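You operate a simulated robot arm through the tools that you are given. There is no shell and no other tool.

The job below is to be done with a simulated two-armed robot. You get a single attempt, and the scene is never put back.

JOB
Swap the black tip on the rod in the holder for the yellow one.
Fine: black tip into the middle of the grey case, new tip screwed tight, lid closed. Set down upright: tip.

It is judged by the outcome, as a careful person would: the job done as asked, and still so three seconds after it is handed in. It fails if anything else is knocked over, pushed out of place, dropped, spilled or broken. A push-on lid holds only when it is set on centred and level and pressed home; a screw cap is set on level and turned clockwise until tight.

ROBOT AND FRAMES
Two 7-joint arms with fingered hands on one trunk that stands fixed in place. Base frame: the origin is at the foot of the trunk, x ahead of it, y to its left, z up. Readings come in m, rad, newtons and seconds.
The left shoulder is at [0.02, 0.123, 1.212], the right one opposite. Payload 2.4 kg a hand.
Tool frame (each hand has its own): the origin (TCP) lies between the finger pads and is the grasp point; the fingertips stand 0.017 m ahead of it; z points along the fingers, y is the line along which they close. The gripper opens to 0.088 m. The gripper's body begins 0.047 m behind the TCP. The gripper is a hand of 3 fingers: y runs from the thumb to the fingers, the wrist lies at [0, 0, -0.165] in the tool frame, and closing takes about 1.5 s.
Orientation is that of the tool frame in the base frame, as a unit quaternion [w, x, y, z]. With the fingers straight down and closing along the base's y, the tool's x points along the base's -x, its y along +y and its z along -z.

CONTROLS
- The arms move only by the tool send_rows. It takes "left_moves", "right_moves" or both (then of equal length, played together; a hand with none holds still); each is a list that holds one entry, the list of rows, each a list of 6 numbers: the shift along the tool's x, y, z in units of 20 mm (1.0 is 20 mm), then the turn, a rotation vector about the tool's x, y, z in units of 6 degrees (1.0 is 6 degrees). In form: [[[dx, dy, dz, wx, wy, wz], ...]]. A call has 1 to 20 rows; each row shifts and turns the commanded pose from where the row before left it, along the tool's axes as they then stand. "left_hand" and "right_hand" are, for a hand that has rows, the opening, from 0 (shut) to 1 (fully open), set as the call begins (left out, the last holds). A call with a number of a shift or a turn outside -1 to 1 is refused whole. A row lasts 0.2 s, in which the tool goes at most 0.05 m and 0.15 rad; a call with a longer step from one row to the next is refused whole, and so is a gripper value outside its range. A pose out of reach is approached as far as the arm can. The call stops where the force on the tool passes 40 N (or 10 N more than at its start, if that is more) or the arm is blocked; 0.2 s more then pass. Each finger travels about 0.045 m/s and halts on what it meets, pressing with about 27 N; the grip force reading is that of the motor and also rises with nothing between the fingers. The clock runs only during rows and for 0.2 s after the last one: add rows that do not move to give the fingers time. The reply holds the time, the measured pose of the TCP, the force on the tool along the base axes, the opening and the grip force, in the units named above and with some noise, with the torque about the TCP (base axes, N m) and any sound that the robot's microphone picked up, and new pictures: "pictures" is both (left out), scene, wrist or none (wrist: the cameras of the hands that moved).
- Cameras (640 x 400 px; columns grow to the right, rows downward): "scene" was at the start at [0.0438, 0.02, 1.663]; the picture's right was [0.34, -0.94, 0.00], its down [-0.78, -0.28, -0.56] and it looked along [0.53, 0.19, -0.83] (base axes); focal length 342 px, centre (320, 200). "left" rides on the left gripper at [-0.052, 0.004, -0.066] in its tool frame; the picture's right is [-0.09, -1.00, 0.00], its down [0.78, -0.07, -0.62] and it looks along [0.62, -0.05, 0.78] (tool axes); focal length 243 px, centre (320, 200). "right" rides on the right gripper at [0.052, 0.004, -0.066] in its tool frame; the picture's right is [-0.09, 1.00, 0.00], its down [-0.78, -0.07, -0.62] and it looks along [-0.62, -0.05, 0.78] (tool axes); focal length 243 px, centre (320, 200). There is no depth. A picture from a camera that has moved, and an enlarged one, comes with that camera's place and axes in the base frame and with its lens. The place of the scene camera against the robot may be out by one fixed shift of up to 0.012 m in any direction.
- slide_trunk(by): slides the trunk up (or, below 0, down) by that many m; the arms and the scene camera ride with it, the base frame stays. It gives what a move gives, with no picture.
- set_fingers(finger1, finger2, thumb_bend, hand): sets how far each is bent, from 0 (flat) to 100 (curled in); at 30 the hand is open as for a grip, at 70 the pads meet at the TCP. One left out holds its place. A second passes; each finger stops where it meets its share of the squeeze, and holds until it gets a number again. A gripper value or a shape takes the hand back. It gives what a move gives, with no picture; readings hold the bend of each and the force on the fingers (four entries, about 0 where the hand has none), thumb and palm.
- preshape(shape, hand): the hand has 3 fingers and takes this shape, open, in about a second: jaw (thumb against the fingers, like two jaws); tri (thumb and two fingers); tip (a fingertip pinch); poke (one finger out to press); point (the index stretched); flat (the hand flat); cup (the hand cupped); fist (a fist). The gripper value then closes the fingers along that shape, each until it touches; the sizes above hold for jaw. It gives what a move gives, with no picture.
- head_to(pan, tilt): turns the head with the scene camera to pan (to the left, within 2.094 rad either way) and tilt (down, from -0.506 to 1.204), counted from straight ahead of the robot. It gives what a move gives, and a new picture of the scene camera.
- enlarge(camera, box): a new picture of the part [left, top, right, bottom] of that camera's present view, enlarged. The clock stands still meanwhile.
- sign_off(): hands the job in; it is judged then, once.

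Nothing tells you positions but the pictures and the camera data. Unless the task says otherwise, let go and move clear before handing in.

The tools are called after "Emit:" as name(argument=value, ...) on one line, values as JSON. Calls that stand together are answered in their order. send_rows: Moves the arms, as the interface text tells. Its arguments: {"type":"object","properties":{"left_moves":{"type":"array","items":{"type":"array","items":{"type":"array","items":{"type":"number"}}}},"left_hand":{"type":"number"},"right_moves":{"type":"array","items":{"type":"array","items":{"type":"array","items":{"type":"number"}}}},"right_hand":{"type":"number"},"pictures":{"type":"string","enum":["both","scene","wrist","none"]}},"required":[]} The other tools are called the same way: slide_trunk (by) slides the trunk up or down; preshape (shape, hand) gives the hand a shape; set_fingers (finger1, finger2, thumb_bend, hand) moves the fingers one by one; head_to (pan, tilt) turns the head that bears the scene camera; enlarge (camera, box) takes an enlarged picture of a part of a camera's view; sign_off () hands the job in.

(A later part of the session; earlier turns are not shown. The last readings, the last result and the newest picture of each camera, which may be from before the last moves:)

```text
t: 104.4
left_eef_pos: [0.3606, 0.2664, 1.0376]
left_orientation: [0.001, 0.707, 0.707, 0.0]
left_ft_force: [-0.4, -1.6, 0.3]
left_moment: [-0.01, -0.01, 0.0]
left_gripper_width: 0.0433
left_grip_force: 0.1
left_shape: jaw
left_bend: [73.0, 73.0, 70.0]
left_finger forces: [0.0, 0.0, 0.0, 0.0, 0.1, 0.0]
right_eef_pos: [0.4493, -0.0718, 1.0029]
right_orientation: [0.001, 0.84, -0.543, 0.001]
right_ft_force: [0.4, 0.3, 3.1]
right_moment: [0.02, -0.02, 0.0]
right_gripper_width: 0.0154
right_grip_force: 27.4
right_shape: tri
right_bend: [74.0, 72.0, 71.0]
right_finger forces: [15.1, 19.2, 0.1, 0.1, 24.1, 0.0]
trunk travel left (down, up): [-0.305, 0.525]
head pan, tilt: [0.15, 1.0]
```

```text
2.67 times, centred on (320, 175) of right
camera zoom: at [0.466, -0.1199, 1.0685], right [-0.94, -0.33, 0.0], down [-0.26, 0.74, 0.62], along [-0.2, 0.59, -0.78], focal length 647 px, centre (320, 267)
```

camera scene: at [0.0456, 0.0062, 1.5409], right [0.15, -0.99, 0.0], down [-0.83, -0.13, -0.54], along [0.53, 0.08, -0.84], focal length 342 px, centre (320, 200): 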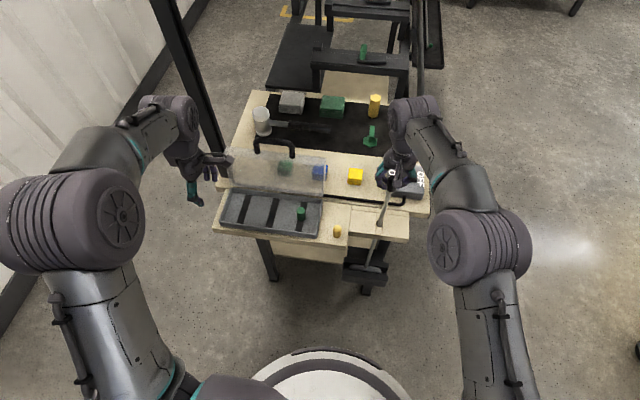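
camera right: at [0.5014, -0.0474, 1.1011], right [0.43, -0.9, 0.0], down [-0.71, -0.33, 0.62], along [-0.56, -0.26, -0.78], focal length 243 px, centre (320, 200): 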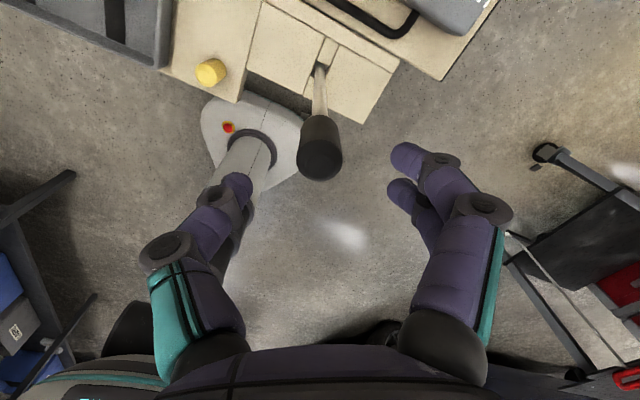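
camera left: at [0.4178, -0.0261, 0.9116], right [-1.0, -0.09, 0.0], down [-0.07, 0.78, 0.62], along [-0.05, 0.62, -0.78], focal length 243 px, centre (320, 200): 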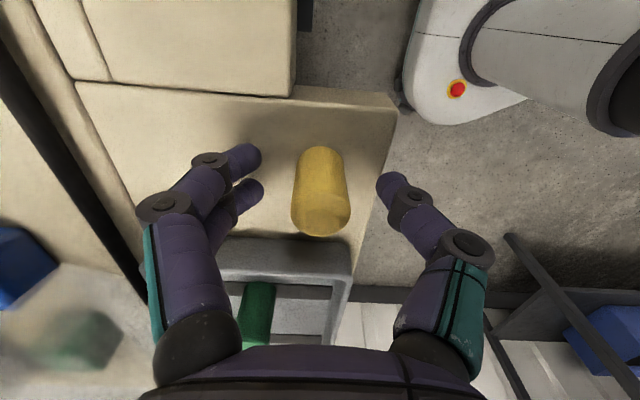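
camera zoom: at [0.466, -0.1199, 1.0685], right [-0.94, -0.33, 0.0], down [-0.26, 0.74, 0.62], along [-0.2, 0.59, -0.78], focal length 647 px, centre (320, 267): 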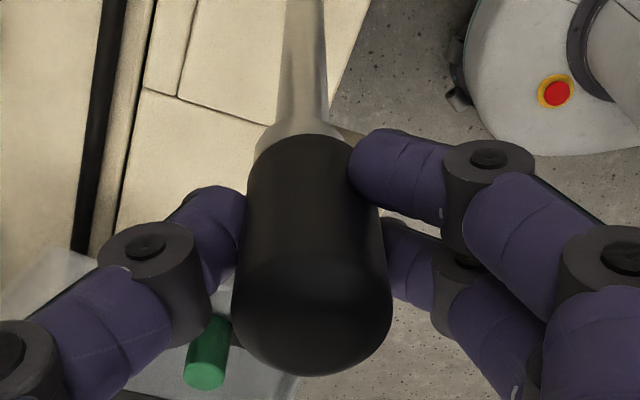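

Relieved. A gentle 2 mm lift test will show whether the thread still holds.

Emit:
send_rows(right_moves=[[[0, 0, -0.1, 0, 0, 0], [0, 0, 0, 0, 0, 0]]], pictures="none")

Emit:
enlarge(camera="right", box=[240, 100, 400, 250])

```text
t: 105.0
left_eef_pos: [0.3621, 0.2658, 1.0369]
left_orientation: [0.0, 0.707, 0.707, 0.0]
left_ft_force: [0.1, 0.3, -1.4]
left_moment: [0.0, 0.0, -0.04]
left_gripper_width: 0.0434
left_grip_force: 0.1
left_shape: jaw
left_bend: [73.0, 73.0, 70.0]
left_finger forces: [0.0, 0.0, 0.0, 0.1, 0.1, 0.0]
right_eef_pos: [0.4485, -0.0722, 1.003]
right_orientation: [0.0, 0.839, -0.544, 0.0]
right_ft_force: [0.5, 0.4, -0.8]
right_moment: [-0.01, 0.01, -0.03]
right_gripper_width: 0.0149
right_grip_force: 26.8
right_shape: tri
right_bend: [74.0, 72.0, 71.0]
right_finger forces: [15.0, 19.0, 0.0, 0.0, 23.5, 0.1]
trunk travel left (down, up): [-0.305, 0.525]
head pan, tilt: [0.15, 1.0]
```

```text
2.67 times, centred on (320, 175) of right
camera zoom: at [0.4665, -0.12, 1.0706], right [-0.94, -0.33, 0.0], down [-0.26, 0.74, 0.62], along [-0.2, 0.59, -0.78], focal length 647 px, centre (320, 267)
```

zoom: 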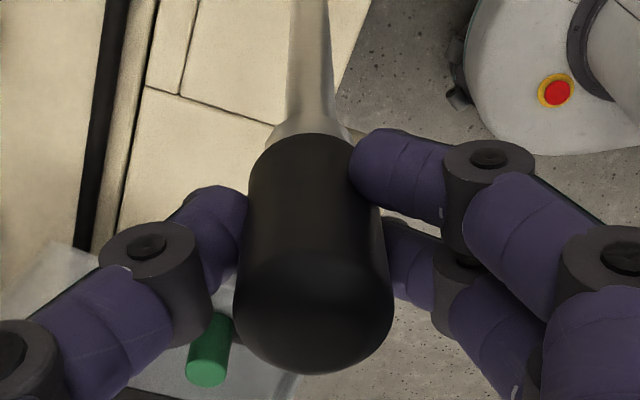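

Emit:
send_rows(right_moves=[[[0, 0, -0.1, 0, 0, 0], [0, 0, 0, 0, 0, 0]]], pictures="none")

Emit:
enlarge(camera="right", box=[240, 100, 400, 250])

Emit:
enlarge(camera="scene", box=[350, 140, 430, 220])

```text
t: 105.6
left_eef_pos: [0.3624, 0.2658, 1.0366]
left_orientation: [-0.001, 0.707, 0.707, 0.001]
left_ft_force: [-0.1, 0.0, -0.6]
left_moment: [0.04, -0.01, 0.0]
left_gripper_width: 0.0436
left_grip_force: 0.0
left_shape: jaw
left_bend: [73.0, 73.0, 70.0]
left_finger forces: [0.0, 0.1, 0.1, 0.1, 0.0, 0.1]
right_eef_pos: [0.4491, -0.0724, 1.0067]
right_orientation: [-0.001, 0.839, -0.543, 0.002]
right_ft_force: [-1.0, 0.7, -0.2]
right_moment: [0.0, 0.0, 0.02]
right_gripper_width: 0.0149
right_grip_force: 26.8
right_shape: tri
right_bend: [74.0, 72.0, 71.0]
right_finger forces: [14.8, 19.0, 0.0, 0.0, 23.8, 0.0]
trunk travel left (down, up): [-0.305, 0.525]
head pan, tilt: [0.15, 1.0]
```

```text
2.67 times, centred on (320, 175) of right
camera zoom: at [0.4664, -0.12, 1.0727], right [-0.94, -0.33, 0.0], down [-0.26, 0.74, 0.62], along [-0.2, 0.59, -0.78], focal length 647 px, centre (320, 267)
```

zoom: 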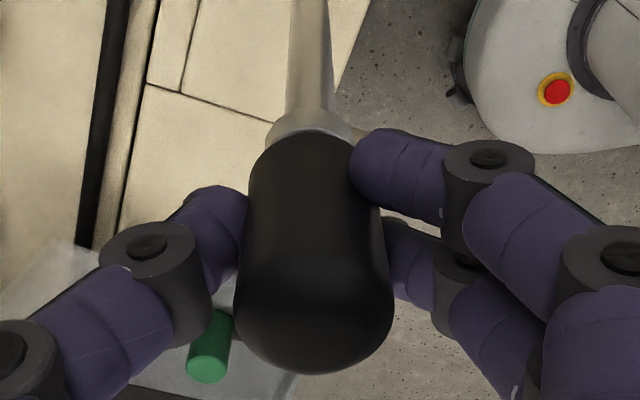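

```text
5.00 times, centred on (390, 180) of scene
camera zoom: at [0.0456, 0.0062, 1.5409], right [0.15, -0.99, 0.0], down [-0.83, -0.13, -0.54], along [0.53, 0.08, -0.84], focal length 1710 px, centre (-30, 300)
```

zoom: 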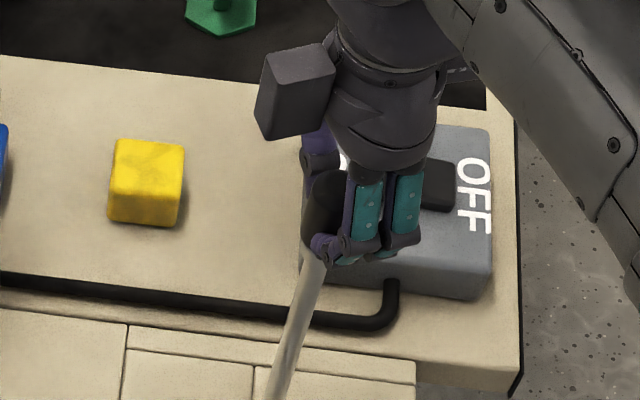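

No load as it rises, so the tip appears free of the thread. Lifting further to confirm.

Emit:
send_rows(right_moves=[[[0, 0, -0.3, 0, 0, 0], [0, 0, -0.3, 0, 0, 0], [0, 0, 0, 0, 0, 0]]], pictures="none")

Emit:
enlarge(camera="right", box=[240, 80, 400, 230])

Emit:
enlarge(camera="scene", box=[330, 150, 430, 300])

```text
t: 106.4
left_eef_pos: [0.3617, 0.2653, 1.0366]
left_orientation: [0.0, 0.707, 0.707, 0.0]
left_ft_force: [0.6, 0.7, -0.5]
left_moment: [-0.01, -0.01, -0.05]
left_gripper_width: 0.0436
left_grip_force: 0.0
left_shape: jaw
left_bend: [73.0, 73.0, 70.0]
left_finger forces: [0.1, 0.0, 0.0, 0.1, 0.0, 0.0]
right_eef_pos: [0.448, -0.0703, 1.0192]
right_orientation: [-0.001, 0.839, -0.545, 0.001]
right_ft_force: [0.0, -0.3, -0.2]
right_moment: [0.0, 0.03, -0.01]
right_gripper_width: 0.0151
right_grip_force: 26.4
right_shape: tri
right_bend: [74.0, 72.0, 71.0]
right_finger forces: [14.3, 19.0, 0.1, 0.0, 23.7, 0.0]
trunk travel left (down, up): [-0.305, 0.525]
head pan, tilt: [0.15, 1.0]
```

```text
2.67 times, centred on (320, 155) of right
camera zoom: at [0.4664, -0.1199, 1.0848], right [-0.94, -0.33, 0.0], down [-0.26, 0.74, 0.62], along [-0.2, 0.59, -0.78], focal length 647 px, centre (320, 320)
```

zoom: 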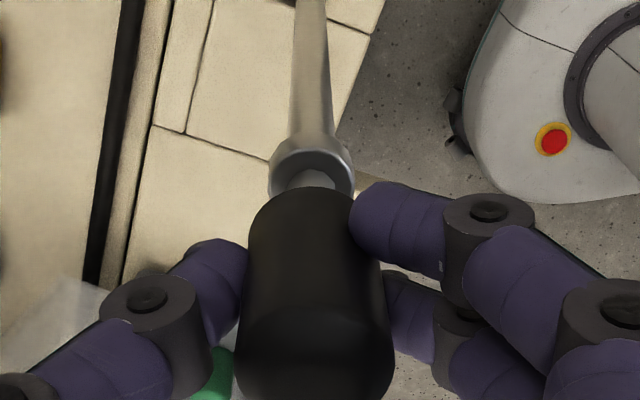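

```text
2.67 times, centred on (380, 225) of scene
camera zoom: at [0.0456, 0.0062, 1.5409], right [0.15, -0.99, 0.0], down [-0.83, -0.13, -0.54], along [0.53, 0.08, -0.84], focal length 912 px, centre (160, 133)
```

zoom: 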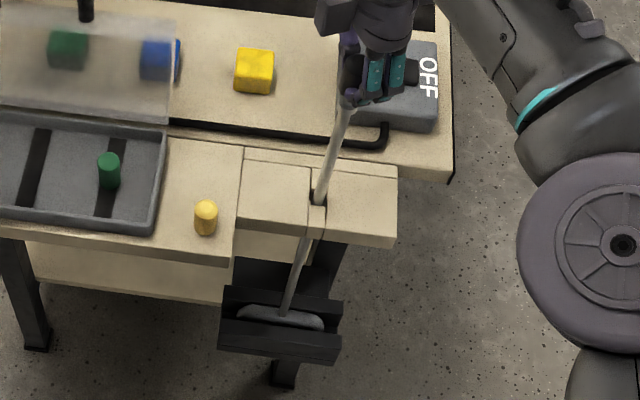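

The black tip is off: the rod's bare threaded socket/stud is visible. The board spot is taken by yellow and the right arm can't reach the tray, so I'll park the right hand with the black tip, let the left hand return yellow to its bay, and use the board spot for black.

Emit:
send_rows(right_moves=[[[0, 0, -0.8, 0, 0, 0], [0, 0, -0.8, 0, 0, 0], [0.14, 0.92, 0, 0, 0, 0], [0.14, 0.92, 0, 0, 0, 0], [0.14, 0.92, 0, 0, 0, 0], [0.14, 0.92, 0, 0, 0, 0], [0.14, 0.92, 0, 0, 0, 0], [0, 0, 0, 0, 0, 1], [0, 0, 0, 0, 0, 1], [0, 0, 0, 0, 0, 1], [0, 0, 0, 0, 0, 1], [0, 0, 0, 0, 0, 0]]], pictures="both")

Emit:
enlarge(camera="scene", box=[300, 140, 440, 260])

```text
t: 109.0
left_eef_pos: [0.3633, 0.2657, 1.0361]
left_orientation: [-0.001, 0.707, 0.707, 0.0]
left_ft_force: [-0.1, -0.4, -0.2]
left_moment: [0.01, -0.02, -0.04]
left_gripper_width: 0.0431
left_grip_force: 0.0
left_shape: jaw
left_bend: [73.0, 73.0, 70.0]
left_finger forces: [0.1, 0.0, 0.0, 0.0, 0.0, 0.1]
right_eef_pos: [0.3712, -0.1202, 1.0511]
right_orientation: [0.0, 0.708, -0.707, 0.0]
right_ft_force: [-0.4, 0.0, -0.7]
right_moment: [-0.01, 0.01, 0.01]
right_gripper_width: 0.0139
right_grip_force: 26.6
right_shape: tri
right_bend: [74.0, 71.0, 71.0]
right_finger forces: [12.8, 17.7, 0.1, 0.1, 23.3, 0.1]
trunk travel left (down, up): [-0.305, 0.525]
head pan, tilt: [0.15, 1.0]
camera scene: at [0.0455, 0.0061, 1.5409], right [0.15, -0.99, 0.0], down [-0.83, -0.13, -0.54], along [0.53, 0.08, -0.84], focal length 342 px, centre (320, 200)
camera right: at [0.3663, -0.1728, 1.117], right [-1.0, 0.09, 0.0], down [0.07, 0.78, 0.62], along [0.05, 0.62, -0.78], focal length 243 px, centre (320, 200)
```

scene: 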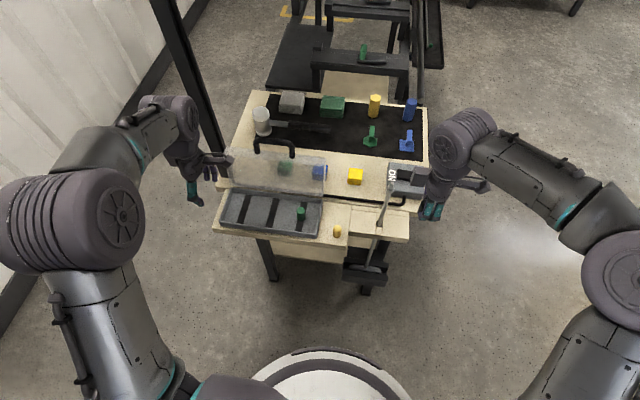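
right: 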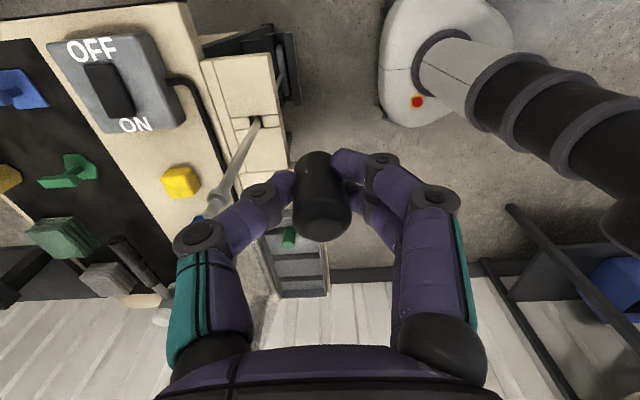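

```text
3.33 times, centred on (370, 200) of scene
camera zoom: at [0.0455, 0.0061, 1.5409], right [0.15, -0.99, 0.0], down [-0.83, -0.13, -0.54], along [0.53, 0.08, -0.84], focal length 1140 px, centre (153, 200)
```

zoom: 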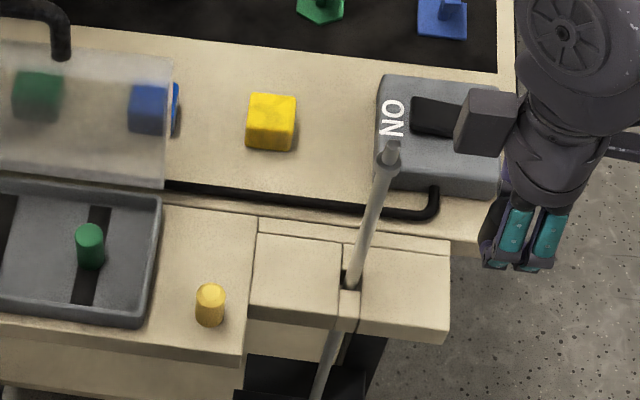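

The rod's bare stud is visible and undisturbed; the right hand holds black safely. Now the left hand goes back to the yellow tip while the right hand moves further out of the way.

Emit:
send_rows(left_moves=[[[-1, 0.21, 0.35, 0, 0, 0], [-1, 0.21, 0.35, 0, 0, 0], [-1, 0.21, 0.35, 0, 0, 0], [-1, 0.21, 0.35, 0, 0, 0], [-1, 0.21, 0.35, 0, 0, 0], [-1, 0.21, 0.35, 0, 0, 0], [-1, 0.21, 0.35, 0, 0, 0], [-1, 0.21, 0.35, 0, 0, 0], [-1, 0.21, 0.35, 0, 0, 0], [-1, 0.21, 0.35, 0, 0, 0], [-1, 0.21, 0.35, 0, 0, 0], [-0.98, 0.19, 0.35, 0, 0, 0], [0, 0, 0, 0, 0, 0]]], right_moves=[[[1, 0.5, 0, 0, 0, 0], [1, 0.5, 0, 0, 0, 0], [1, 0.5, 0, 0, 0, 0], [1, 0.5, 0, 0, 0, 0], [0, 0, 0, 0, 0, 0], [0, 0, 0, 0, 0, 0], [0, 0, 0, 0, 0, 0], [0, 0, 0, 0, 0, 0], [0, 0, 0, 0, 0, 0], [0, 0, 0, 0, 0, 0], [0, 0, 0, 0, 0, 0], [0, 0, 0, 0, 0, 0], [0, 0, 0, 0, 0, 0]]], left_hand=0.5, pictures="both")

Emit:
enlarge(camera="left", box=[220, 60, 420, 210])

```text
t: 111.8
left_eef_pos: [0.4124, 0.0251, 0.9531]
left_orientation: [0.0, 0.707, 0.707, 0.0]
left_ft_force: [-1.4, -0.4, -1.2]
left_moment: [-0.01, 0.02, 0.0]
left_gripper_width: 0.0435
left_grip_force: 0.0
left_shape: jaw
left_bend: [73.0, 73.0, 70.0]
left_finger forces: [0.0, 0.0, 0.1, 0.0, 0.0, 0.1]
right_eef_pos: [0.3307, -0.2021, 1.0505]
right_orientation: [0.0, 0.708, -0.706, 0.001]
right_ft_force: [0.5, -0.1, -0.3]
right_moment: [0.02, 0.0, -0.01]
right_gripper_width: 0.0139
right_grip_force: 26.9
right_shape: tri
right_bend: [74.0, 71.0, 71.0]
right_finger forces: [12.7, 17.3, 0.0, 0.0, 23.3, 0.0]
trunk travel left (down, up): [-0.305, 0.525]
head pan, tilt: [0.15, 1.0]
camera scene: at [0.0455, 0.006, 1.5409], right [0.15, -0.99, 0.0], down [-0.83, -0.13, -0.54], along [0.53, 0.08, -0.84], focal length 342 px, centre (320, 200)
camera right: at [0.3261, -0.2524, 1.117], right [-1.0, 0.08, 0.0], down [0.06, 0.78, 0.62], along [0.05, 0.62, -0.78], focal length 243 px, centre (320, 200)
camera left: at [0.4176, -0.0265, 1.018], right [-1.0, -0.09, 0.0], down [-0.07, 0.78, 0.62], along [-0.05, 0.62, -0.78], focal length 243 px, centre (320, 200)
```

scene: 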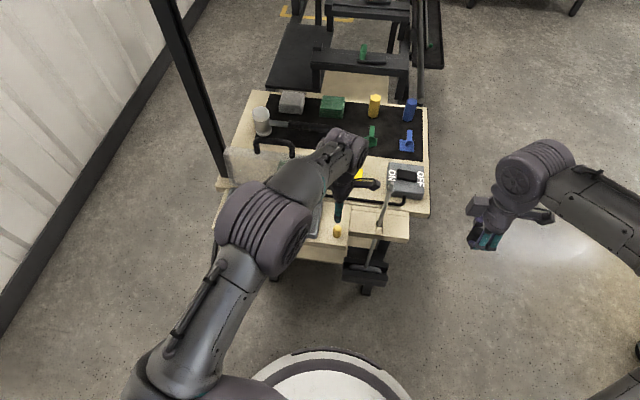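
right: 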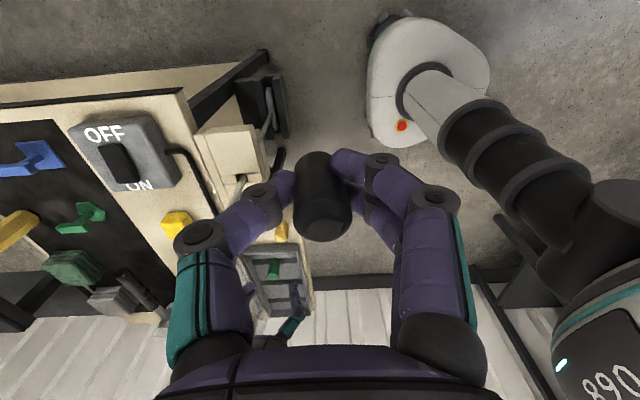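
left: 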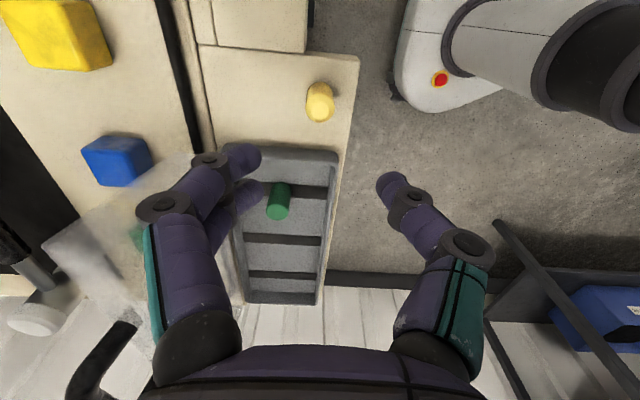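

```text
2.67 times, centred on (320, 135) of left
camera zoom: at [0.4176, -0.0265, 1.018], right [-1.0, -0.09, 0.0], down [-0.07, 0.78, 0.62], along [-0.05, 0.62, -0.78], focal length 647 px, centre (320, 373)
```

zoom: 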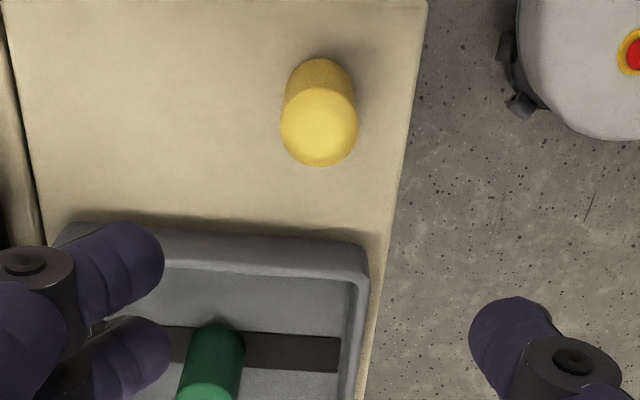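

Yellow stands where I left it. Descending to the same pose from which it was released, then gripping.

Emit:
send_rows(left_moves=[[[0.04, 0, 0.9, 0, 0, 0], [0, 0, 0.9, 0, 0, 0], [0, 0, 0.9, 0, 0, 0], [0, 0, 0.9, 0, 0, 0], [0, 0, 0.9, 0, 0, 0], [0, 0, 0.7, 0, 0, 0], [0, 0, 0, 0, 0, 0]]], left_hand=0.5, pictures="none")

Emit:
enlarge(camera="left", box=[240, 120, 400, 270])

```text
t: 113.4
left_eef_pos: [0.4124, 0.026, 0.8484]
left_orientation: [0.001, 0.707, 0.707, 0.0]
left_ft_force: [0.5, 0.6, 0.6]
left_moment: [-0.03, 0.01, 0.01]
left_gripper_width: 0.0436
left_grip_force: 0.1
left_shape: jaw
left_bend: [73.0, 73.0, 70.0]
left_finger forces: [0.1, 0.1, 0.1, 0.0, 0.0, 0.0]
right_eef_pos: [0.3313, -0.2015, 1.0505]
right_orientation: [0.0, 0.708, -0.706, 0.001]
right_ft_force: [-0.5, 0.2, -0.2]
right_moment: [0.03, 0.03, -0.02]
right_gripper_width: 0.0138
right_grip_force: 27.5
right_shape: tri
right_bend: [74.0, 71.0, 71.0]
right_finger forces: [12.5, 17.4, 0.0, 0.0, 23.3, 0.0]
trunk travel left (down, up): [-0.305, 0.525]
head pan, tilt: [0.15, 1.0]
```

```text
2.67 times, centred on (320, 195) of left
camera zoom: at [0.4172, -0.0256, 0.9141], right [-1.0, -0.09, 0.0], down [-0.07, 0.78, 0.62], along [-0.05, 0.62, -0.78], focal length 647 px, centre (320, 213)
```

zoom: 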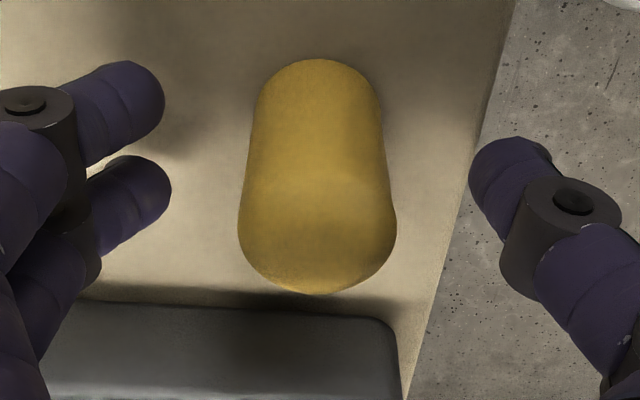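

Emit:
send_rows(left_moves=[[[0, 0, 0.08, 0, 0, 0], [0, 0, 0, 0, 0, 0]]], pictures="none")

Emit:
send_rows(left_moves=[[[0, 0, 0, 0, 0, 0], [0, 0, 0, 0, 0, 0], [0, 0, 0, 0, 0, 0], [0, 0, 0, 0, 0, 0], [0, 0, 0, 0, 0, 0], [0, 0, 0, 0, 0, 0]]], left_hand=0.0, pictures="none")

Emit:
enlarge(camera="left", box=[240, 120, 400, 270])

```text
t: 114.0
left_eef_pos: [0.4123, 0.0262, 0.8471]
left_orientation: [0.0, 0.706, 0.708, 0.0]
left_ft_force: [-0.6, 0.7, -0.1]
left_moment: [0.01, -0.01, -0.03]
left_gripper_width: 0.0436
left_grip_force: 0.1
left_shape: jaw
left_bend: [73.0, 73.0, 70.0]
left_finger forces: [0.0, 0.0, 0.1, 0.0, 0.0, 0.0]
right_eef_pos: [0.3318, -0.2011, 1.0506]
right_orientation: [0.0, 0.708, -0.706, 0.0]
right_ft_force: [-0.4, 0.4, -0.1]
right_moment: [-0.02, 0.0, 0.02]
right_gripper_width: 0.0134
right_grip_force: 26.6
right_shape: tri
right_bend: [74.0, 71.0, 71.0]
right_finger forces: [12.6, 17.4, 0.0, 0.0, 23.3, 0.0]
trunk travel left (down, up): [-0.305, 0.525]
head pan, tilt: [0.15, 1.0]
```

```text
t: 115.4
left_eef_pos: [0.4107, 0.0268, 0.8472]
left_orientation: [-0.001, 0.707, 0.707, 0.0]
left_ft_force: [0.3, -0.1, -0.7]
left_moment: [-0.04, -0.02, 0.0]
left_gripper_width: 0.0147
left_grip_force: 27.1
left_shape: jaw
left_bend: [73.0, 73.0, 70.0]
left_finger forces: [12.2, 12.3, 0.1, 0.0, 24.3, 0.0]
right_eef_pos: [0.3309, -0.2011, 1.0517]
right_orientation: [-0.001, 0.708, -0.706, 0.001]
right_ft_force: [0.7, 0.8, -0.1]
right_moment: [-0.03, -0.02, 0.02]
right_gripper_width: 0.0135
right_grip_force: 27.1
right_shape: tri
right_bend: [74.0, 71.0, 71.0]
right_finger forces: [12.7, 17.4, 0.1, 0.1, 23.4, 0.0]
trunk travel left (down, up): [-0.305, 0.525]
head pan, tilt: [0.15, 1.0]
```

```text
2.67 times, centred on (320, 195) of left
camera zoom: at [0.4173, -0.0255, 0.9125], right [-1.0, -0.09, 0.0], down [-0.07, 0.78, 0.62], along [-0.05, 0.62, -0.78], focal length 647 px, centre (320, 213)
```

zoom: 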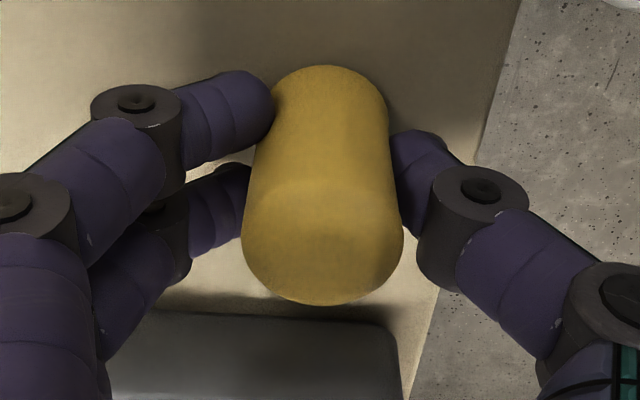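

Firm symmetric grip. Carrying yellow back to its bay in the tray.

Emit:
send_rows(left_moves=[[[0, 0, -0.5, 0, 0, 0], [0, 0, -1, 0, 0, 0], [0, 0, -1, 0, 0, 0], [0, 0, -1, 0, 0, 0], [0, 0, -1, 0, 0, 0], [0, 0, -0.75, 0, 0, 0], [1, 0, 0, 0, 0, 0], [1, 0, 0, 0, 0, 0], [1, 0, 0, 0, 0, 0], [1, 0, 0, 0, 0, 0], [1, 0, 0, 0, 0, 0], [1, 0, 0, 0, 0, 0], [1, 0, 0, 0, 0, 0], [1, 0, 0, 0, 0, 0], [1, 0, 0, 0, 0, 0], [1, 0.5, 0, 0, 0, 0], [1, 0.5, 0, 0, 0, 0], [0.55, 0.52, 0, 0, 0, 0], [0, 0, 0, 0, 0, 0]]], pictures="both")

Emit:
enlarge(camera="scene", box=[200, 130, 340, 250])

```text
t: 119.4
left_eef_pos: [0.4422, 0.2577, 0.9518]
left_orientation: [-0.001, 0.707, 0.707, 0.0]
left_ft_force: [0.3, 0.2, 0.4]
left_moment: [-0.02, -0.02, 0.01]
left_gripper_width: 0.014
left_grip_force: 27.2
left_shape: jaw
left_bend: [73.0, 73.0, 70.0]
left_finger forces: [12.2, 12.3, 0.1, 0.0, 24.4, 0.1]
right_eef_pos: [0.3296, -0.2009, 1.0511]
right_orientation: [0.0, 0.708, -0.706, 0.001]
right_ft_force: [0.1, 0.2, 0.3]
right_moment: [0.02, 0.0, -0.01]
right_gripper_width: 0.0138
right_grip_force: 26.9
right_shape: tri
right_bend: [74.0, 71.0, 71.0]
right_finger forces: [12.6, 17.4, 0.0, 0.0, 23.3, 0.1]
trunk travel left (down, up): [-0.305, 0.525]
head pan, tilt: [0.15, 1.0]
camera scene: at [0.0455, 0.0061, 1.5409], right [0.15, -0.99, 0.0], down [-0.83, -0.13, -0.54], along [0.53, 0.08, -0.84], focal length 342 px, centre (320, 200)
camera left: at [0.448, 0.2064, 1.0174], right [-1.0, -0.09, 0.0], down [-0.07, 0.78, 0.62], along [-0.05, 0.62, -0.78], focal length 243 px, centre (320, 200)
```

scene: 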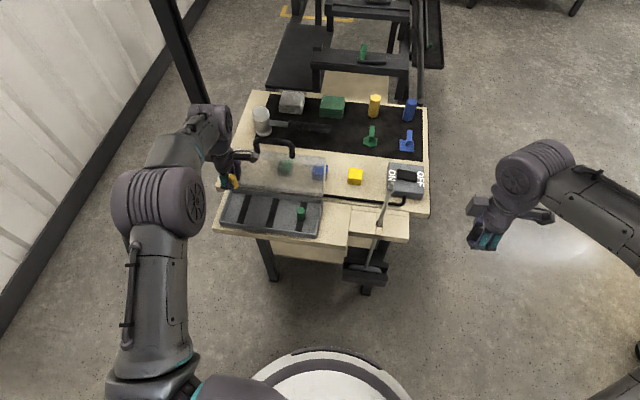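
left: 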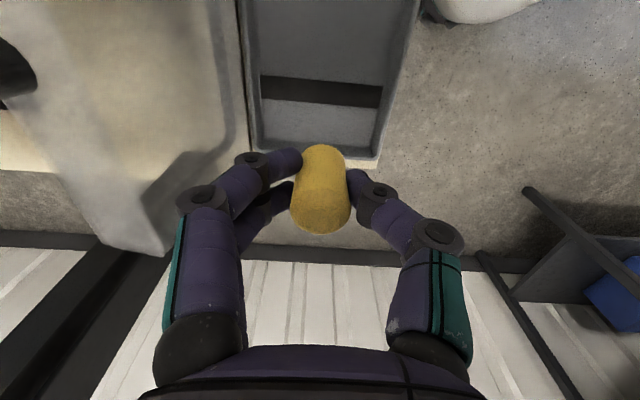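

```text
3.33 times, centred on (270, 190) of scene
camera zoom: at [0.0455, 0.0061, 1.5409], right [0.15, -0.99, 0.0], down [-0.83, -0.13, -0.54], along [0.53, 0.08, -0.84], focal length 1140 px, centre (487, 233)
```

zoom: 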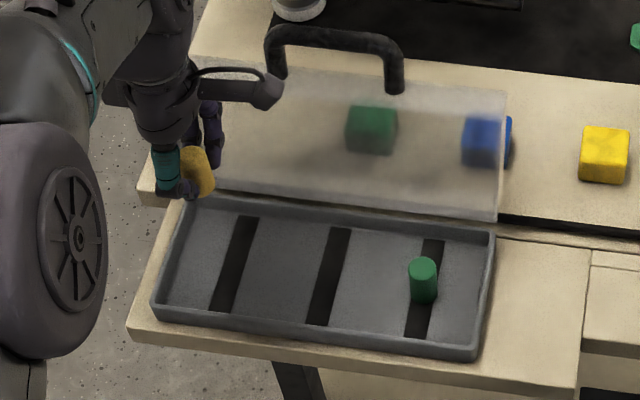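

Emit:
send_rows(left_moves=[[[0, 0, 0.9, 0, 0, 0], [0, 0, 0.9, 0, 0, 0], [0, 0, 0.9, 0, 0, 0], [0, 0, 0.9, 0, 0, 0], [0, 0, 0.7, 0, 0, 0], [0, 0, 0.4, 0, 0, 0], [0, 0, 0, 0, 0, 0]]], pictures="none")

Emit:
send_rows(left_moves=[[[0, 0, 0.1, 0, 0, 0], [0, 0, 0, 0, 0, 0]]], pictures="none")

Emit:
send_rows(left_moves=[[[0, 0, 0.1, 0, 0, 0], [0, 0, 0, 0, 0, 0]]], pictures="none")

```text
t: 121.0
left_eef_pos: [0.4445, 0.2583, 0.8581]
left_orientation: [0.001, 0.707, 0.707, 0.0]
left_ft_force: [-0.4, 0.3, 0.2]
left_moment: [0.01, -0.01, 0.03]
left_gripper_width: 0.0144
left_grip_force: 26.9
left_shape: jaw
left_bend: [73.0, 73.0, 70.0]
left_finger forces: [12.3, 12.3, 0.0, 0.1, 24.4, 0.1]
right_eef_pos: [0.3318, -0.2013, 1.051]
right_orientation: [-0.001, 0.708, -0.706, 0.001]
right_ft_force: [0.8, 0.9, 0.1]
right_moment: [-0.01, -0.02, -0.05]
right_gripper_width: 0.0138
right_grip_force: 26.4
right_shape: tri
right_bend: [74.0, 71.0, 71.0]
right_finger forces: [12.6, 17.3, 0.1, 0.1, 23.4, 0.0]
trunk travel left (down, up): [-0.305, 0.525]
head pan, tilt: [0.15, 1.0]
```

```text
t: 121.6
left_eef_pos: [0.4446, 0.2591, 0.8561]
left_orientation: [0.0, 0.707, 0.707, -0.001]
left_ft_force: [-0.7, 0.3, -1.1]
left_moment: [-0.01, -0.03, 0.02]
left_gripper_width: 0.0144
left_grip_force: 27.1
left_shape: jaw
left_bend: [73.0, 73.0, 70.0]
left_finger forces: [12.2, 12.4, 0.1, 0.0, 24.6, 0.1]
right_eef_pos: [0.3301, -0.2005, 1.0503]
right_orientation: [0.0, 0.707, -0.707, 0.001]
right_ft_force: [0.1, 0.6, 0.0]
right_moment: [0.02, 0.02, -0.01]
right_gripper_width: 0.0141
right_grip_force: 26.8
right_shape: tri
right_bend: [74.0, 71.0, 71.0]
right_finger forces: [12.5, 17.3, 0.0, 0.0, 23.3, 0.0]
trunk travel left (down, up): [-0.305, 0.525]
head pan, tilt: [0.15, 1.0]
```

```text
t: 122.2
left_eef_pos: [0.4417, 0.2572, 0.8551]
left_orientation: [0.0, 0.707, 0.707, 0.0]
left_ft_force: [-0.2, -0.3, -0.1]
left_moment: [0.0, 0.0, -0.02]
left_gripper_width: 0.0145
left_grip_force: 27.2
left_shape: jaw
left_bend: [73.0, 73.0, 70.0]
left_finger forces: [12.1, 12.3, 0.0, 0.0, 24.6, 0.0]
right_eef_pos: [0.3309, -0.2016, 1.0503]
right_orientation: [0.001, -0.707, 0.707, -0.001]
right_ft_force: [-0.1, 0.5, -0.4]
right_moment: [0.0, 0.03, 0.0]
right_gripper_width: 0.014
right_grip_force: 26.8
right_shape: tri
right_bend: [74.0, 71.0, 71.0]
right_finger forces: [12.6, 17.3, 0.0, 0.0, 23.2, 0.0]
trunk travel left (down, up): [-0.305, 0.525]
head pan, tilt: [0.15, 1.0]
```

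Emit:
send_rows(left_moves=[[[0, 0, 0.08, 0, 0, 0], [0, 0, 0, 0, 0, 0]]], pictures="none")

Emit:
send_rows(left_moves=[[[0, 0, 0.08, 0, 0, 0], [0, 0, 0, 0, 0, 0]]], pictures="none")

```text
t: 122.8
left_eef_pos: [0.4436, 0.2583, 0.8522]
left_orientation: [0.0, 0.707, 0.707, 0.0]
left_ft_force: [-0.3, 0.7, 0.3]
left_moment: [-0.02, 0.0, -0.01]
left_gripper_width: 0.0143
left_grip_force: 27.5
left_shape: jaw
left_bend: [73.0, 73.0, 70.0]
left_finger forces: [12.2, 12.4, 0.1, 0.0, 24.4, 0.0]
right_eef_pos: [0.3301, -0.2004, 1.0509]
right_orientation: [-0.001, 0.708, -0.707, 0.001]
right_ft_force: [-0.2, -0.2, -0.7]
right_moment: [0.01, -0.02, -0.02]
right_gripper_width: 0.0141
right_grip_force: 26.8
right_shape: tri
right_bend: [74.0, 71.0, 71.0]
right_finger forces: [12.5, 17.3, 0.1, 0.1, 23.3, 0.0]
trunk travel left (down, up): [-0.305, 0.525]
head pan, tilt: [0.15, 1.0]
```

```text
t: 123.4
left_eef_pos: [0.4439, 0.258, 0.8501]
left_orientation: [0.0, 0.707, 0.707, 0.0]
left_ft_force: [-0.8, -0.5, 1.4]
left_moment: [0.0, 0.03, 0.05]
left_gripper_width: 0.0142
left_grip_force: 26.9
left_shape: jaw
left_bend: [73.0, 73.0, 70.0]
left_finger forces: [12.2, 12.4, 0.0, 0.1, 24.8, 0.1]
right_eef_pos: [0.3307, -0.2006, 1.0508]
right_orientation: [-0.001, 0.708, -0.707, 0.001]
right_ft_force: [0.3, -0.2, -0.1]
right_moment: [0.01, 0.01, -0.01]
right_gripper_width: 0.0137
right_grip_force: 27.1
right_shape: tri
right_bend: [74.0, 71.0, 71.0]
right_finger forces: [12.5, 17.3, 0.0, 0.0, 23.3, 0.1]
trunk travel left (down, up): [-0.305, 0.525]
head pan, tilt: [0.15, 1.0]
```

Emit:
send_rows(left_moves=[[[0, 0, 0.05, 0, 0, 0], [0, 0, 0, 0, 0, 0]]], pictures="none")

Emit:
send_rows(left_moves=[[[0, 0, 0, 0, 0, 0], [0, 0, 0, 0, 0, 0], [0, 0, 0, 0, 0, 0], [0, 0, 0, 0, 0, 0]]], left_hand=0.5, pictures="none")

Emit:
enlarge(camera="left", box=[240, 120, 400, 270])

```text
t: 124.0
left_eef_pos: [0.4425, 0.2568, 0.849]
left_orientation: [0.0, 0.707, 0.707, 0.0]
left_ft_force: [0.1, 0.3, 3.7]
left_moment: [0.04, 0.0, -0.01]
left_gripper_width: 0.0145
left_grip_force: 27.1
left_shape: jaw
left_bend: [73.0, 73.0, 70.0]
left_finger forces: [12.7, 12.8, 0.1, 0.0, 25.6, 0.1]
right_eef_pos: [0.3307, -0.2019, 1.0515]
right_orientation: [-0.001, 0.708, -0.706, 0.0]
right_ft_force: [0.1, -0.5, 0.0]
right_moment: [-0.03, -0.03, -0.01]
right_gripper_width: 0.0138
right_grip_force: 26.4
right_shape: tri
right_bend: [74.0, 71.0, 71.0]
right_finger forces: [12.6, 17.3, 0.1, 0.0, 23.4, 0.0]
trunk travel left (down, up): [-0.305, 0.525]
head pan, tilt: [0.15, 1.0]
```

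```text
t: 125.0
left_eef_pos: [0.4429, 0.2591, 0.8495]
left_orientation: [0.0, 0.707, 0.707, 0.0]
left_ft_force: [-0.2, 0.2, 0.3]
left_moment: [0.02, -0.04, -0.04]
left_gripper_width: 0.0435
left_grip_force: 0.0
left_shape: jaw
left_bend: [73.0, 73.0, 70.0]
left_finger forces: [0.0, 0.0, 0.0, 0.1, 0.0, 0.1]
right_eef_pos: [0.3297, -0.201, 1.0512]
right_orientation: [0.0, 0.707, -0.707, 0.0]
right_ft_force: [-0.6, 0.5, -0.1]
right_moment: [0.01, -0.02, -0.01]
right_gripper_width: 0.0137
right_grip_force: 27.2
right_shape: tri
right_bend: [74.0, 71.0, 71.0]
right_finger forces: [12.6, 17.4, 0.0, 0.1, 23.3, 0.1]
trunk travel left (down, up): [-0.305, 0.525]
head pan, tilt: [0.15, 1.0]
```

```text
2.67 times, centred on (320, 195) of left
camera zoom: at [0.4481, 0.2063, 0.9149], right [-1.0, -0.09, 0.0], down [-0.07, 0.78, 0.62], along [-0.05, 0.62, -0.78], focal length 647 px, centre (320, 213)
```

zoom: 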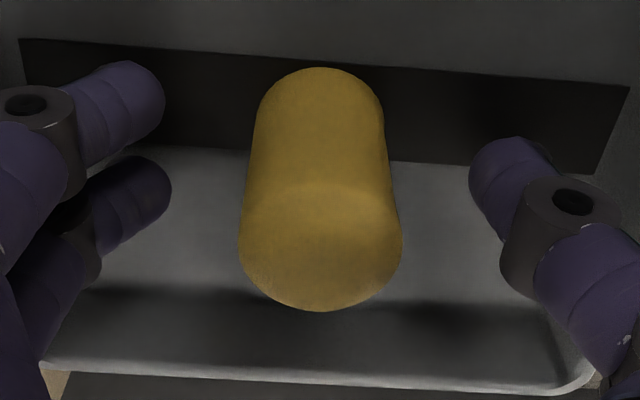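

Yellow is upright in its bay again. Now I'll withdraw the left hand and bring the right hand with the black tip over the board spot.

Emit:
send_rows(left_moves=[[[0, 0, -0.5, 0, 0, 0], [0, 0, -1, 0, 0, 0], [0, 0, -1, 0, 0, 0], [0, 0, -1, 0, 0, 0], [0, 0, -1, 0, 0, 0], [0, 0, -1, 0, 0, 0], [0, -1, 0, 0, 0, 0], [0, -1, 0, 0, 0, 0], [0, -1, 0, 0, 0, 0], [0.5, -1, 0, 0, 0, 0], [0, 0, 0, 0, 0, 0], [0, 0, 0, 0, 0, 0], [0, 0, 0, 0, 0, 0]]], right_moves=[[[-0.955, -0.34, 0, 0, 0, 0], [-0.955, -0.34, 0, 0, 0, 0], [-0.955, -0.34, 0, 0, 0, 0], [-0.955, -0.34, 0, 0, 0, 0], [-0.955, -0.34, 0, 0, 0, 0], [-0.955, -0.34, 0, 0, 0, 0], [-0.955, -0.34, 0, 0, 0, 0], [-0.955, -0.34, 0, 0, 0, 0], [-0.955, -0.34, 0, 0, 0, 0], [-0.955, -0.34, 0, 0, 0, 0], [-0.955, -0.34, 0, 0, 0, 0], [-0.955, -0.34, 0, 0, 0, 0], [0, 0, 0, 0, 0, 0]]], pictures="both")

Emit:
enlarge(camera="scene", box=[210, 130, 430, 270])

```text
t: 127.8
left_eef_pos: [0.3618, 0.2678, 0.961]
left_orientation: [0.0, 0.707, 0.707, -0.001]
left_ft_force: [0.1, -1.3, 0.4]
left_moment: [0.01, 0.01, 0.01]
left_gripper_width: 0.0436
left_grip_force: 0.1
left_shape: jaw
left_bend: [73.0, 73.0, 70.0]
left_finger forces: [0.0, 0.1, 0.0, 0.0, 0.1, 0.0]
right_eef_pos: [0.4111, 0.027, 1.0494]
right_orientation: [0.0, 0.708, -0.706, 0.0]
right_ft_force: [0.0, 1.3, -0.3]
right_moment: [0.02, -0.02, 0.02]
right_gripper_width: 0.0136
right_grip_force: 27.1
right_shape: tri
right_bend: [74.0, 71.0, 71.0]
right_finger forces: [12.3, 16.8, 0.1, 0.0, 23.2, 0.0]
trunk travel left (down, up): [-0.305, 0.525]
head pan, tilt: [0.15, 1.0]
camera scene: at [0.0455, 0.0061, 1.5409], right [0.15, -0.99, 0.0], down [-0.83, -0.13, -0.54], along [0.53, 0.08, -0.84], focal length 342 px, centre (320, 200)
camera right: at [0.4068, -0.0237, 1.1165], right [-1.0, 0.08, 0.0], down [0.06, 0.78, 0.62], along [0.05, 0.62, -0.78], focal length 243 px, centre (320, 200)
camera left: at [0.3672, 0.2153, 1.0251], right [-1.0, -0.09, 0.0], down [-0.07, 0.78, 0.62], along [-0.05, 0.62, -0.78], focal length 243 px, centre (320, 200)
```

scene: 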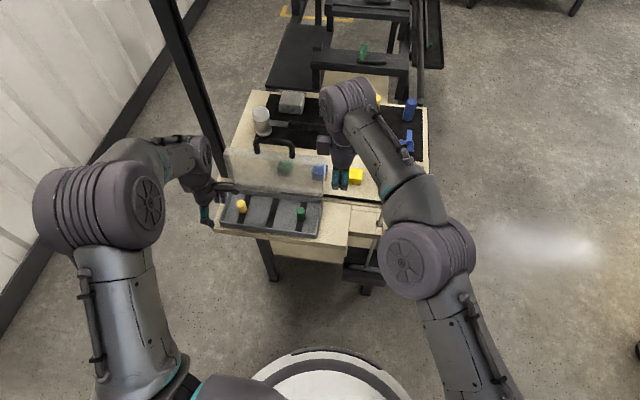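
right: 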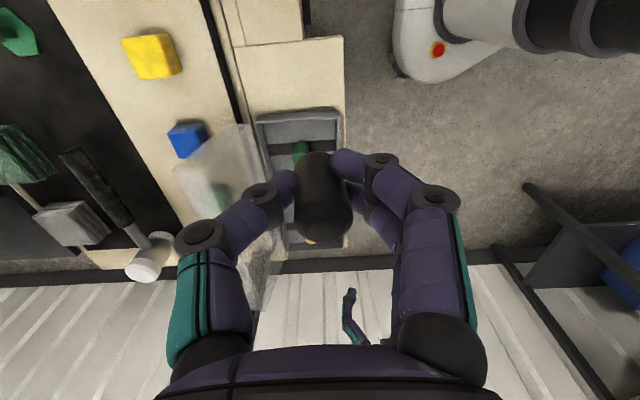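
left: 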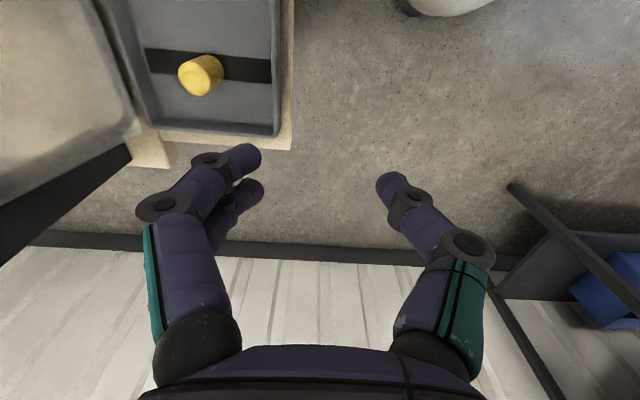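

```text
2.86 times, centred on (320, 200) of scene
camera zoom: at [0.0455, 0.0061, 1.5409], right [0.15, -0.99, 0.0], down [-0.83, -0.13, -0.54], along [0.53, 0.08, -0.84], focal length 977 px, centre (320, 200)
```

zoom: 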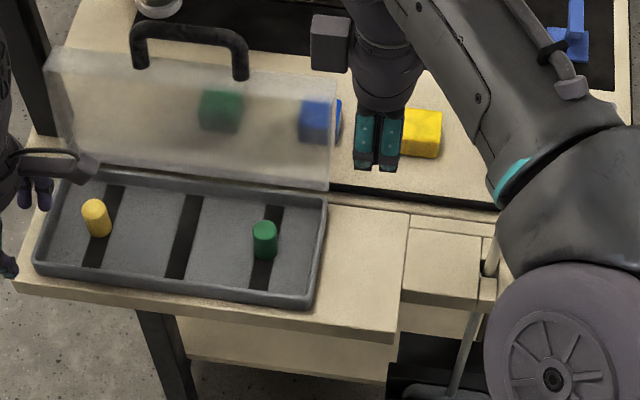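

Both hands are where intended, and the board is free. Lowering the black tip toward the board, then feeling for contact.

Emit:
send_rows(right_moves=[[[0, 0, 1, 0, 0, 0], [0, 0, 1, 0, 0, 0], [0, 0, 1, 0, 0, 0], [0, 0, 1, 0, 0, 0], [0, 0, 1, 0, 0, 0], [0, 0, 1, 0, 0, 0], [0, 0, 1, 0, 0, 0], [0, 0, 1, 0, 0, 0], [0, 0, 1, 0, 0, 0], [0, 0, 0.4, 0, 0, 0], [0, 0, 0, 0, 0, 0]]], pictures="wrist")

Emit:
enlarge(camera="scene", box=[280, 150, 430, 260])

```text
t: 130.2
left_eef_pos: [0.3609, 0.268, 0.9598]
left_orientation: [0.0, 0.707, 0.707, 0.0]
left_ft_force: [-0.3, -0.3, -0.1]
left_moment: [-0.01, -0.05, 0.0]
left_gripper_width: 0.0434
left_grip_force: 0.0
left_shape: jaw
left_bend: [73.0, 73.0, 70.0]
left_finger forces: [0.0, 0.1, 0.0, 0.0, 0.0, 0.0]
right_eef_pos: [0.4122, 0.0284, 0.8624]
right_orientation: [0.0, 0.707, -0.707, 0.001]
right_ft_force: [-0.4, -0.5, -1.1]
right_moment: [-0.02, 0.02, 0.02]
right_gripper_width: 0.0134
right_grip_force: 26.4
right_shape: tri
right_bend: [74.0, 70.0, 71.0]
right_finger forces: [11.5, 16.6, 0.1, 0.0, 23.4, 0.0]
trunk travel left (down, up): [-0.305, 0.525]
head pan, tilt: [0.15, 1.0]
camera right: at [0.4084, -0.0234, 0.9284], right [-1.0, 0.08, 0.0], down [0.06, 0.78, 0.62], along [0.05, 0.62, -0.78], focal length 243 px, centre (320, 200)
```

right: 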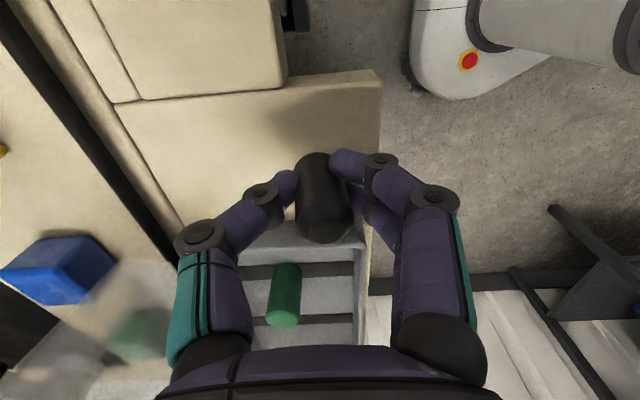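

```text
3.64 times, centred on (355, 205) of scene
camera zoom: at [0.0456, 0.0063, 1.5409], right [0.15, -0.99, 0.0], down [-0.83, -0.13, -0.54], along [0.53, 0.08, -0.84], focal length 1244 px, centre (193, 182)
```

zoom: 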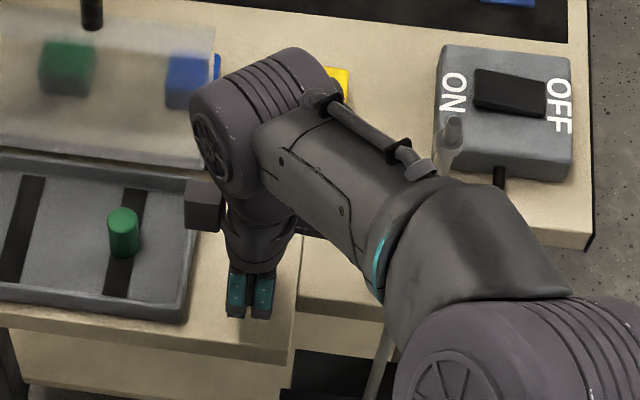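

The forearm passes near the rod but the rod top hasn't moved. Finishing the last centimetre in small steps.

Emit:
send_rows(right_moves=[[[0, 0, 0.25, 0, 0, 0], [0, 0, 0.25, 0, 0, 0], [0, 0, 0, 0, 0, 0]]], pictures="none")

Emit:
send_rows(right_moves=[[[0, 0, 0.1, 0, 0, 0], [0, 0, 0, 0, 0, 0]]], pictures="none")

Emit:
send_rows(right_moves=[[[0, 0, 0.1, 0, 0, 0], [0, 0, 0, 0, 0, 0]]], pictures="none")

```text
t: 131.0
left_eef_pos: [0.3628, 0.2675, 0.9603]
left_orientation: [0.0, 0.707, 0.707, 0.0]
left_ft_force: [0.0, 0.2, 0.9]
left_moment: [-0.02, -0.01, 0.03]
left_gripper_width: 0.0435
left_grip_force: 0.0
left_shape: jaw
left_bend: [73.0, 73.0, 70.0]
left_finger forces: [0.0, 0.0, 0.1, 0.1, 0.0, 0.0]
right_eef_pos: [0.4134, 0.0272, 0.8531]
right_orientation: [-0.002, 0.707, -0.707, 0.0]
right_ft_force: [-0.4, 0.2, 0.9]
right_moment: [0.01, 0.0, -0.01]
right_gripper_width: 0.0131
right_grip_force: 26.7
right_shape: tri
right_bend: [74.0, 70.0, 71.0]
right_finger forces: [11.5, 16.6, 0.0, 0.1, 23.3, 0.1]
trunk travel left (down, up): [-0.305, 0.525]
head pan, tilt: [0.15, 1.0]
```

```text
t: 131.6
left_eef_pos: [0.3617, 0.2682, 0.9601]
left_orientation: [0.0, 0.708, 0.707, 0.0]
left_ft_force: [-0.3, -0.4, -0.5]
left_moment: [-0.02, -0.01, 0.01]
left_gripper_width: 0.0434
left_grip_force: 0.2
left_shape: jaw
left_bend: [73.0, 73.0, 70.0]
left_finger forces: [0.0, 0.0, 0.1, 0.0, 0.1, 0.1]
right_eef_pos: [0.4133, 0.0267, 0.8507]
right_orientation: [-0.001, 0.708, -0.706, 0.001]
right_ft_force: [0.0, 0.4, -0.8]
right_moment: [0.03, -0.01, -0.03]
right_gripper_width: 0.0134
right_grip_force: 26.6
right_shape: tri
right_bend: [74.0, 70.0, 71.0]
right_finger forces: [11.5, 16.7, 0.0, 0.1, 23.4, 0.0]
trunk travel left (down, up): [-0.305, 0.525]
head pan, tilt: [0.15, 1.0]
```

```text
t: 132.2
left_eef_pos: [0.3621, 0.268, 0.9606]
left_orientation: [-0.001, 0.707, 0.707, 0.0]
left_ft_force: [-0.2, 0.2, -0.8]
left_moment: [0.01, 0.0, 0.02]
left_gripper_width: 0.0435
left_grip_force: 0.1
left_shape: jaw
left_bend: [73.0, 73.0, 70.0]
left_finger forces: [0.0, 0.0, 0.0, 0.1, 0.0, 0.0]
right_eef_pos: [0.4135, 0.0277, 0.8482]
right_orientation: [-0.001, 0.708, -0.706, 0.001]
right_ft_force: [-0.1, 0.0, -1.1]
right_moment: [0.01, 0.01, 0.01]
right_gripper_width: 0.0135
right_grip_force: 26.9
right_shape: tri
right_bend: [74.0, 70.0, 71.0]
right_finger forces: [11.5, 16.5, 0.0, 0.0, 23.4, 0.0]
trunk travel left (down, up): [-0.305, 0.525]
head pan, tilt: [0.15, 1.0]
```

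Emit:
send_rows(right_moves=[[[0, 0, 0.1, 0, 0, 0], [0, 0, 0, 0, 0, 0]]], pictures="none")

Emit:
send_rows(right_moves=[[[0, 0, 0.08, 0, 0, 0], [0, 0, 0, 0, 0, 0]]], pictures="none")

```text
t: 132.8
left_eef_pos: [0.3625, 0.2679, 0.9596]
left_orientation: [0.0, 0.708, 0.707, 0.0]
left_ft_force: [-0.1, 0.0, 0.3]
left_moment: [0.02, -0.03, 0.02]
left_gripper_width: 0.0436
left_grip_force: 0.1
left_shape: jaw
left_bend: [73.0, 73.0, 70.0]
left_finger forces: [0.1, 0.1, 0.0, 0.0, 0.0, 0.0]
right_eef_pos: [0.4126, 0.0273, 0.8471]
right_orientation: [0.0, 0.708, -0.707, 0.0]
right_ft_force: [-0.7, -0.8, 2.1]
right_moment: [-0.02, 0.05, 0.01]
right_gripper_width: 0.0131
right_grip_force: 27.7
right_shape: tri
right_bend: [75.0, 70.0, 71.0]
right_finger forces: [11.1, 17.5, 0.0, 0.1, 23.2, 0.0]
trunk travel left (down, up): [-0.305, 0.525]
head pan, tilt: [0.15, 1.0]
```

```text
t: 133.4
left_eef_pos: [0.3617, 0.267, 0.9598]
left_orientation: [0.0, 0.707, 0.707, 0.0]
left_ft_force: [-0.5, -0.8, -0.1]
left_moment: [0.02, -0.02, 0.03]
left_gripper_width: 0.0437
left_grip_force: 0.0
left_shape: jaw
left_bend: [73.0, 73.0, 70.0]
left_finger forces: [0.0, 0.0, 0.0, 0.0, 0.1, 0.0]
right_eef_pos: [0.4125, 0.0282, 0.8456]
right_orientation: [-0.002, 0.708, -0.707, 0.001]
right_ft_force: [0.8, -1.2, 8.7]
right_moment: [0.01, 0.08, 0.02]
right_gripper_width: 0.0134
right_grip_force: 27.3
right_shape: tri
right_bend: [75.0, 71.0, 71.0]
right_finger forces: [12.0, 17.8, 0.1, 0.0, 25.7, 0.0]
trunk travel left (down, up): [-0.305, 0.525]
head pan, tilt: [0.15, 1.0]
```

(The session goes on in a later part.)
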